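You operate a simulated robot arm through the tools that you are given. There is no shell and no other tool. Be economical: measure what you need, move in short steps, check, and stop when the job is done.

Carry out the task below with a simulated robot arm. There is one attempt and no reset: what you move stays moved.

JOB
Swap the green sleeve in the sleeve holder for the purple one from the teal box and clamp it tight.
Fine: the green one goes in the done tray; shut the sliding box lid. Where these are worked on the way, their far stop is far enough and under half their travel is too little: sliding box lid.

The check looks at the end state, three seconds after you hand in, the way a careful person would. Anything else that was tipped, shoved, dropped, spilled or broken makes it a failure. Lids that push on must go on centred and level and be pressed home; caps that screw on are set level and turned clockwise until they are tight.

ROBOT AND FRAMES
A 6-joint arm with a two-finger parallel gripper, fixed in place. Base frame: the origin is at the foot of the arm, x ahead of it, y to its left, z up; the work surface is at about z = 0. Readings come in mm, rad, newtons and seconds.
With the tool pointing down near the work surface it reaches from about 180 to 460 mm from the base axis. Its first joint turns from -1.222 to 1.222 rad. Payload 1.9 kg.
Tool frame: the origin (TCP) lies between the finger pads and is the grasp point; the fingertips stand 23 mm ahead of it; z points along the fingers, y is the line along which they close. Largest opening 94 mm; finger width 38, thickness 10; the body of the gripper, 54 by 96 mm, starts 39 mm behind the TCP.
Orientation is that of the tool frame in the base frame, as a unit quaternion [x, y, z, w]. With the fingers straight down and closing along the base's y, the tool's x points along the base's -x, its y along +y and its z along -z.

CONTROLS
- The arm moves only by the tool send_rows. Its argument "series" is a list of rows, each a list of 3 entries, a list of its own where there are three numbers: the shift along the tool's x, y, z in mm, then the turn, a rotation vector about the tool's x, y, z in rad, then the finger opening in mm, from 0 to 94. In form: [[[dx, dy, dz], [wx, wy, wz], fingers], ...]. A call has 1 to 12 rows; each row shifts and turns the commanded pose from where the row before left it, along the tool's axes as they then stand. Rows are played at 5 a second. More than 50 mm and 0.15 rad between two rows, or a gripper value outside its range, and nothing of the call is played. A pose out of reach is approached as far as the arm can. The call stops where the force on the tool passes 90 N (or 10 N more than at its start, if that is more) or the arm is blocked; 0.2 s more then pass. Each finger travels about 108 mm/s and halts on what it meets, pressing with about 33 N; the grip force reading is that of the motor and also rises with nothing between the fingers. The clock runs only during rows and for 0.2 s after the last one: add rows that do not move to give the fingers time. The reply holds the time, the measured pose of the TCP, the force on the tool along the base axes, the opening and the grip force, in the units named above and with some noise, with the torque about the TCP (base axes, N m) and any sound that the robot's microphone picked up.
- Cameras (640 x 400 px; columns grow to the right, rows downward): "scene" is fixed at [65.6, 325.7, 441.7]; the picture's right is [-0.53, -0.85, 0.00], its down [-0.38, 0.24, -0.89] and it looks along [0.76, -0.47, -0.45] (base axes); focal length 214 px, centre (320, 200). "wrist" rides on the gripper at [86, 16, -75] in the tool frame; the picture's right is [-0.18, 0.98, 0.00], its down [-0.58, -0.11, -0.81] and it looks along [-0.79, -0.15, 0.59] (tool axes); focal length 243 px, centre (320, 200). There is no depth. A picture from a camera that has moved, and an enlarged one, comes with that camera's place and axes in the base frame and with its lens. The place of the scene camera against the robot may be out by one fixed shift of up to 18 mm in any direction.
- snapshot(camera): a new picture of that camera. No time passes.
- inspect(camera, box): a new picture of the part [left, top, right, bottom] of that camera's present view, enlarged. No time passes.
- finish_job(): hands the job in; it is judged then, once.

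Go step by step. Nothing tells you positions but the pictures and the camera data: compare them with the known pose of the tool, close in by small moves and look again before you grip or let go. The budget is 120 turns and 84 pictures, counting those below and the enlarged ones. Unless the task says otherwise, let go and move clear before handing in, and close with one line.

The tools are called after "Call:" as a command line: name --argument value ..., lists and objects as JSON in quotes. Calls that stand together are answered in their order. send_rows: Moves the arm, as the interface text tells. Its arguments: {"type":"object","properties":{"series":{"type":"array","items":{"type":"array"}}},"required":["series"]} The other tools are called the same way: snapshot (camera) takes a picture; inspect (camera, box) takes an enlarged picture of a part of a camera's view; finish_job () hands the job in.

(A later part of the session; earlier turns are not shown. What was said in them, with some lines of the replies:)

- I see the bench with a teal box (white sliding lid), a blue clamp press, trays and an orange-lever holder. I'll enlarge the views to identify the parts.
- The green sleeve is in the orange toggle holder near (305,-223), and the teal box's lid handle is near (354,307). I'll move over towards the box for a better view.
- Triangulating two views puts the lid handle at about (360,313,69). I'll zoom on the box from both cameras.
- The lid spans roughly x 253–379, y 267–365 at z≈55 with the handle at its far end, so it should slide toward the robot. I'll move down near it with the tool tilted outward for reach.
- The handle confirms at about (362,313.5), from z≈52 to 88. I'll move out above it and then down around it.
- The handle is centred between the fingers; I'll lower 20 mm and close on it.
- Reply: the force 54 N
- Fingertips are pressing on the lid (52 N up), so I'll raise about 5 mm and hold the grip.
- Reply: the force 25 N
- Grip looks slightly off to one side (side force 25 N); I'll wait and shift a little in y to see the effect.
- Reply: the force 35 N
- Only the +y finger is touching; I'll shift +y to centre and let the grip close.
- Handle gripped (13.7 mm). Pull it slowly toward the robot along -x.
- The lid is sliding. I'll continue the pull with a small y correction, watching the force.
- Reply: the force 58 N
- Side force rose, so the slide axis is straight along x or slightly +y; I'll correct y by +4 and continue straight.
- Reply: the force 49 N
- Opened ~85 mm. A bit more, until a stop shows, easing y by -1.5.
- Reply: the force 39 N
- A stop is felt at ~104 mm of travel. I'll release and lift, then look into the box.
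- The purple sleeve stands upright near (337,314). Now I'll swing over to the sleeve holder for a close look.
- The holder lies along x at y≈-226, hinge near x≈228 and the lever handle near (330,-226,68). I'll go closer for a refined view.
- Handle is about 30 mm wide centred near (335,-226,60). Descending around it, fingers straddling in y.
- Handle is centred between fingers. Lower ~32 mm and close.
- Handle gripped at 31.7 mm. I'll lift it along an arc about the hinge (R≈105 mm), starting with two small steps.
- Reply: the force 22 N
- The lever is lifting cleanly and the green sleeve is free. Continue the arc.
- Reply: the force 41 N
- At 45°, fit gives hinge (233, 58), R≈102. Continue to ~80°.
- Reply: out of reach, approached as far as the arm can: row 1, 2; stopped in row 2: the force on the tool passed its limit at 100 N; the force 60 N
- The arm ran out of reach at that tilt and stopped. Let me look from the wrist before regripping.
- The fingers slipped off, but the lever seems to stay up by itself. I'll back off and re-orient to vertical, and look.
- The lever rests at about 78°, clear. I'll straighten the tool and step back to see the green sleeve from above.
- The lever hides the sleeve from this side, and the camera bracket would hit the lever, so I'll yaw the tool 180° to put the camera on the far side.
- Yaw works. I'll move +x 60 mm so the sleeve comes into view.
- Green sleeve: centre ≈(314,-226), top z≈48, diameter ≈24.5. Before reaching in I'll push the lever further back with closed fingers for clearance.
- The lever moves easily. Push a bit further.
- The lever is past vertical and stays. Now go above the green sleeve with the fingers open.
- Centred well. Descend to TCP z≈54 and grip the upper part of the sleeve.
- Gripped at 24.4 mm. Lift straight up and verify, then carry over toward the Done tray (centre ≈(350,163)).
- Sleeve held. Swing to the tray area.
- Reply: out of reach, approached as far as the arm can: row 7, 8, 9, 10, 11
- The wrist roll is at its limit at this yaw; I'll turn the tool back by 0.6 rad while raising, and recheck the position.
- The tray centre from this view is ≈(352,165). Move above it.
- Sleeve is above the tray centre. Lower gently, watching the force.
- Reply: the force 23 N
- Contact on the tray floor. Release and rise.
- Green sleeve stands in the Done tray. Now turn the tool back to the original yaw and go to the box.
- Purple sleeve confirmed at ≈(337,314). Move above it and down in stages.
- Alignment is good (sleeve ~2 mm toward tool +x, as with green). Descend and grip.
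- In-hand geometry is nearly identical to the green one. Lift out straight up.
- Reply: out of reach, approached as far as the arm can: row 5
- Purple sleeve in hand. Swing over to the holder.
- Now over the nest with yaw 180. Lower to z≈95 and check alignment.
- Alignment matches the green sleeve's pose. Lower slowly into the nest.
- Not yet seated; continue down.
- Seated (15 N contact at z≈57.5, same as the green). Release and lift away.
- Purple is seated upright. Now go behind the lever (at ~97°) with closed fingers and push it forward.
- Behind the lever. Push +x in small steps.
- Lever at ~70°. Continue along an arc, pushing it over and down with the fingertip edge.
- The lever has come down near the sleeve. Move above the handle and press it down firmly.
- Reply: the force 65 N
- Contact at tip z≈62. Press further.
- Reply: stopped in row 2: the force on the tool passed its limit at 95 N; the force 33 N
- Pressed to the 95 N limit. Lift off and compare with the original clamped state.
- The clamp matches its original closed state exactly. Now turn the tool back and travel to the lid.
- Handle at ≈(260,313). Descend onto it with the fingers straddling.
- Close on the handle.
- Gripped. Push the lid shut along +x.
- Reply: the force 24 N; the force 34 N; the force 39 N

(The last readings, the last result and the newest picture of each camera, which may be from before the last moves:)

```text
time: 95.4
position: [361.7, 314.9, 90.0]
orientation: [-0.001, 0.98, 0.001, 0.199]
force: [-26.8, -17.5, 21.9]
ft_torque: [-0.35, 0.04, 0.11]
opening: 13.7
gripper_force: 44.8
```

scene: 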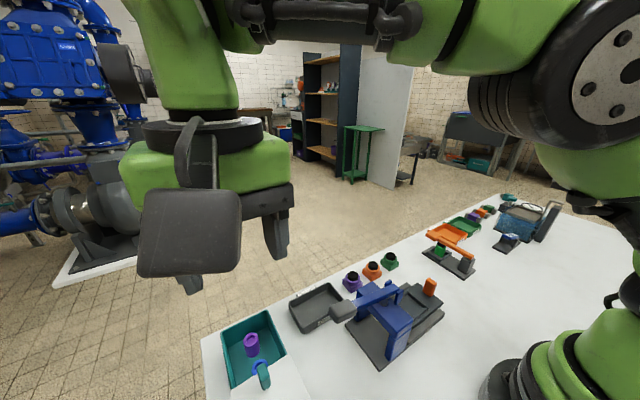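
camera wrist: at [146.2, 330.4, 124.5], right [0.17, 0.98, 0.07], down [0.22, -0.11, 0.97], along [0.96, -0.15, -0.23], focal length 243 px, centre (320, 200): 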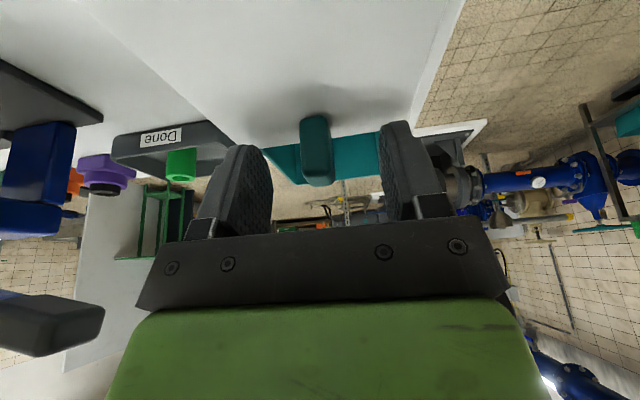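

The end stop is felt at the original position. A slight extra push, then release.

Call:
send_rows --series '[[[-2.2, 0, 0.9], [0, 0, 0], 6], [[0, 0, 0], [0, 0, 0], 6]]'

Call:
send_rows --series '[[[1.5, 0, -0.6], [0, 0, 0], 6], [[0, 0, 0], [0, 0, 0], 24], [[0, 0, 0], [0, 0, 0], 50], [[-6, 0, -14], [0, 0, 0], 60], [[-12, 0, -28], [0, 0, 0], 60], [[20, 0, -40], [0, 0, 0], 60], [[30, 0, -35], [0, 0.15, 0], 60], [[30, 0, -30], [0, 0.15, 0], 60], [[30, 0, -20], [0, 0.1, 0], 60], [[30, 0, -20], [0, 0, 0], 60], [[0, 0, 0], [0, 0, 0], 60]]'

Call:
snapshot --camera "wrist"

Call:
snapshot --camera "scene"

```text
time: 96.0
position: [362.5, 313.1, 88.7]
orientation: [0.0, 0.98, 0.0, 0.197]
force: [-36.9, -8.1, 13.2]
ft_torque: [-0.12, 0.65, 0.03]
opening: 13.9
gripper_force: 44.8
```

```text
time: 98.4
position: [187.8, 313.2, 243.2]
orientation: [0.0, 1.0, 0.0, 0.0]
force: [-0.3, -0.8, -0.5]
ft_torque: [-0.02, 0.01, 0.0]
opening: 59.9
gripper_force: 0.0
```

```text
11 pictures are left
camera wrist: at [101.7, 328.9, 318.5], right [0.18, 0.98, 0.0], down [0.58, -0.11, 0.81], along [0.79, -0.15, -0.59], focal length 243 px, centre (320, 200)
```

wrist: 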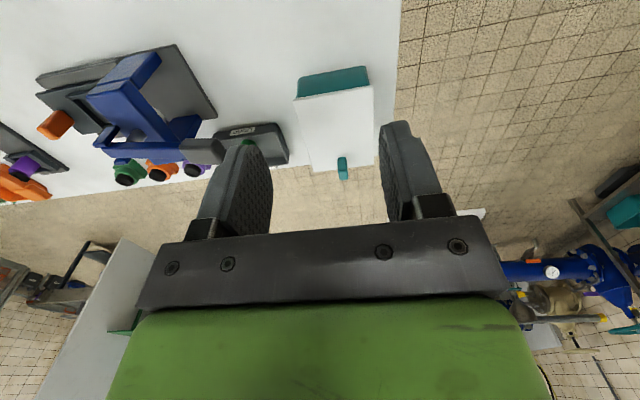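

```text
10 pictures are left
```

scene: 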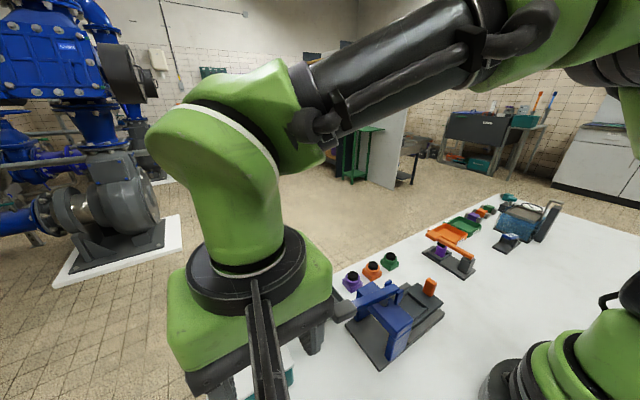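

The lid is shut. I'll back away to the start pose for a final overall check.

Call:
send_rows --series '[[[-5, 0, -45], [0, 0, 0], 60], [[-5, -10, -45], [0, 0, 0], 60], [[-5, -30, -35], [0, 0, 0], 60], [[-10, -35, -15], [0, 0, 0], 60], [[-10, -40, 0], [0, 0, 0], 60], [[-10, -40, 0], [0, 0, 0], 60], [[-15, -38, 0], [0, 0, 0], 60], [[0, 0, 0], [0, 0, 0], 60]]'

Call:
inspect --camera "scene" --box '[190, 180, 560, 400]'

Call:
inspect --camera "scene" --box '[190, 270, 350, 400]'

```text
time: 100.2
position: [247.8, 120.8, 385.5]
orientation: [0.0, 1.0, 0.001, 0.001]
force: [-0.3, 0.4, -0.9]
ft_torque: [0.0, 0.01, 0.03]
opening: 60.0
gripper_force: 0.1
```

```text
1.73 times, centred on (375, 290) of scene
camera zoom: at [65.6, 325.7, 441.7], right [-0.53, -0.85, 0.0], down [-0.38, 0.24, -0.89], along [0.76, -0.47, -0.45], focal length 371 px, centre (225, 44)
```

zoom: 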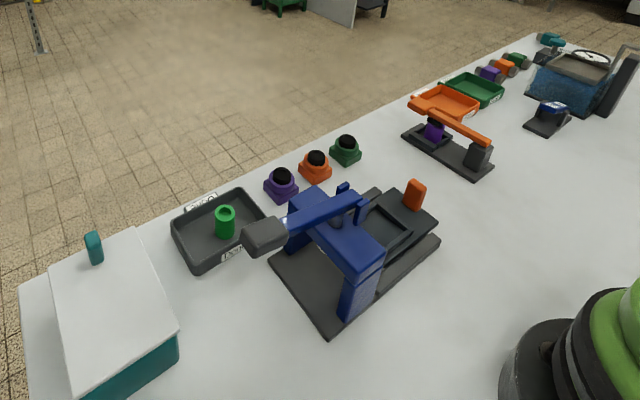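

```text
3.08 times, centred on (270, 335) of scene
camera zoom: at [65.6, 325.7, 441.7], right [-0.53, -0.85, 0.0], down [-0.38, 0.24, -0.89], along [0.76, -0.47, -0.45], focal length 660 px, centre (474, -215)
```

zoom: 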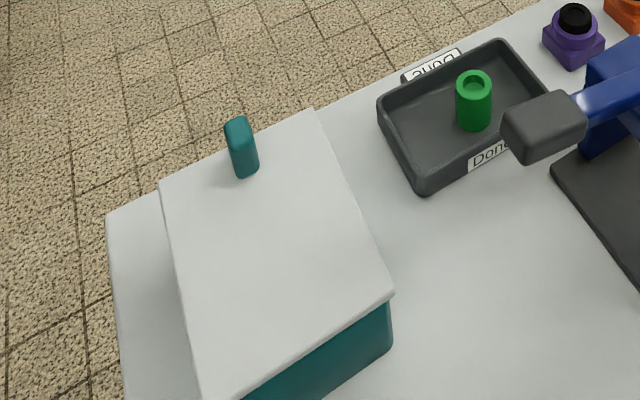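

The final view shows the purple sleeve clamped, the green one standing in the Done tray, the lid shut and nothing else moved. Handing in.

Call:
finish_job

```text
The job is handed in.
```

The purple sleeve is clamped in the holder with the lever pressed down until it hit the 95 N force limit. The green sleeve is standing in the Done tray, and the box lid is shut to its stop.
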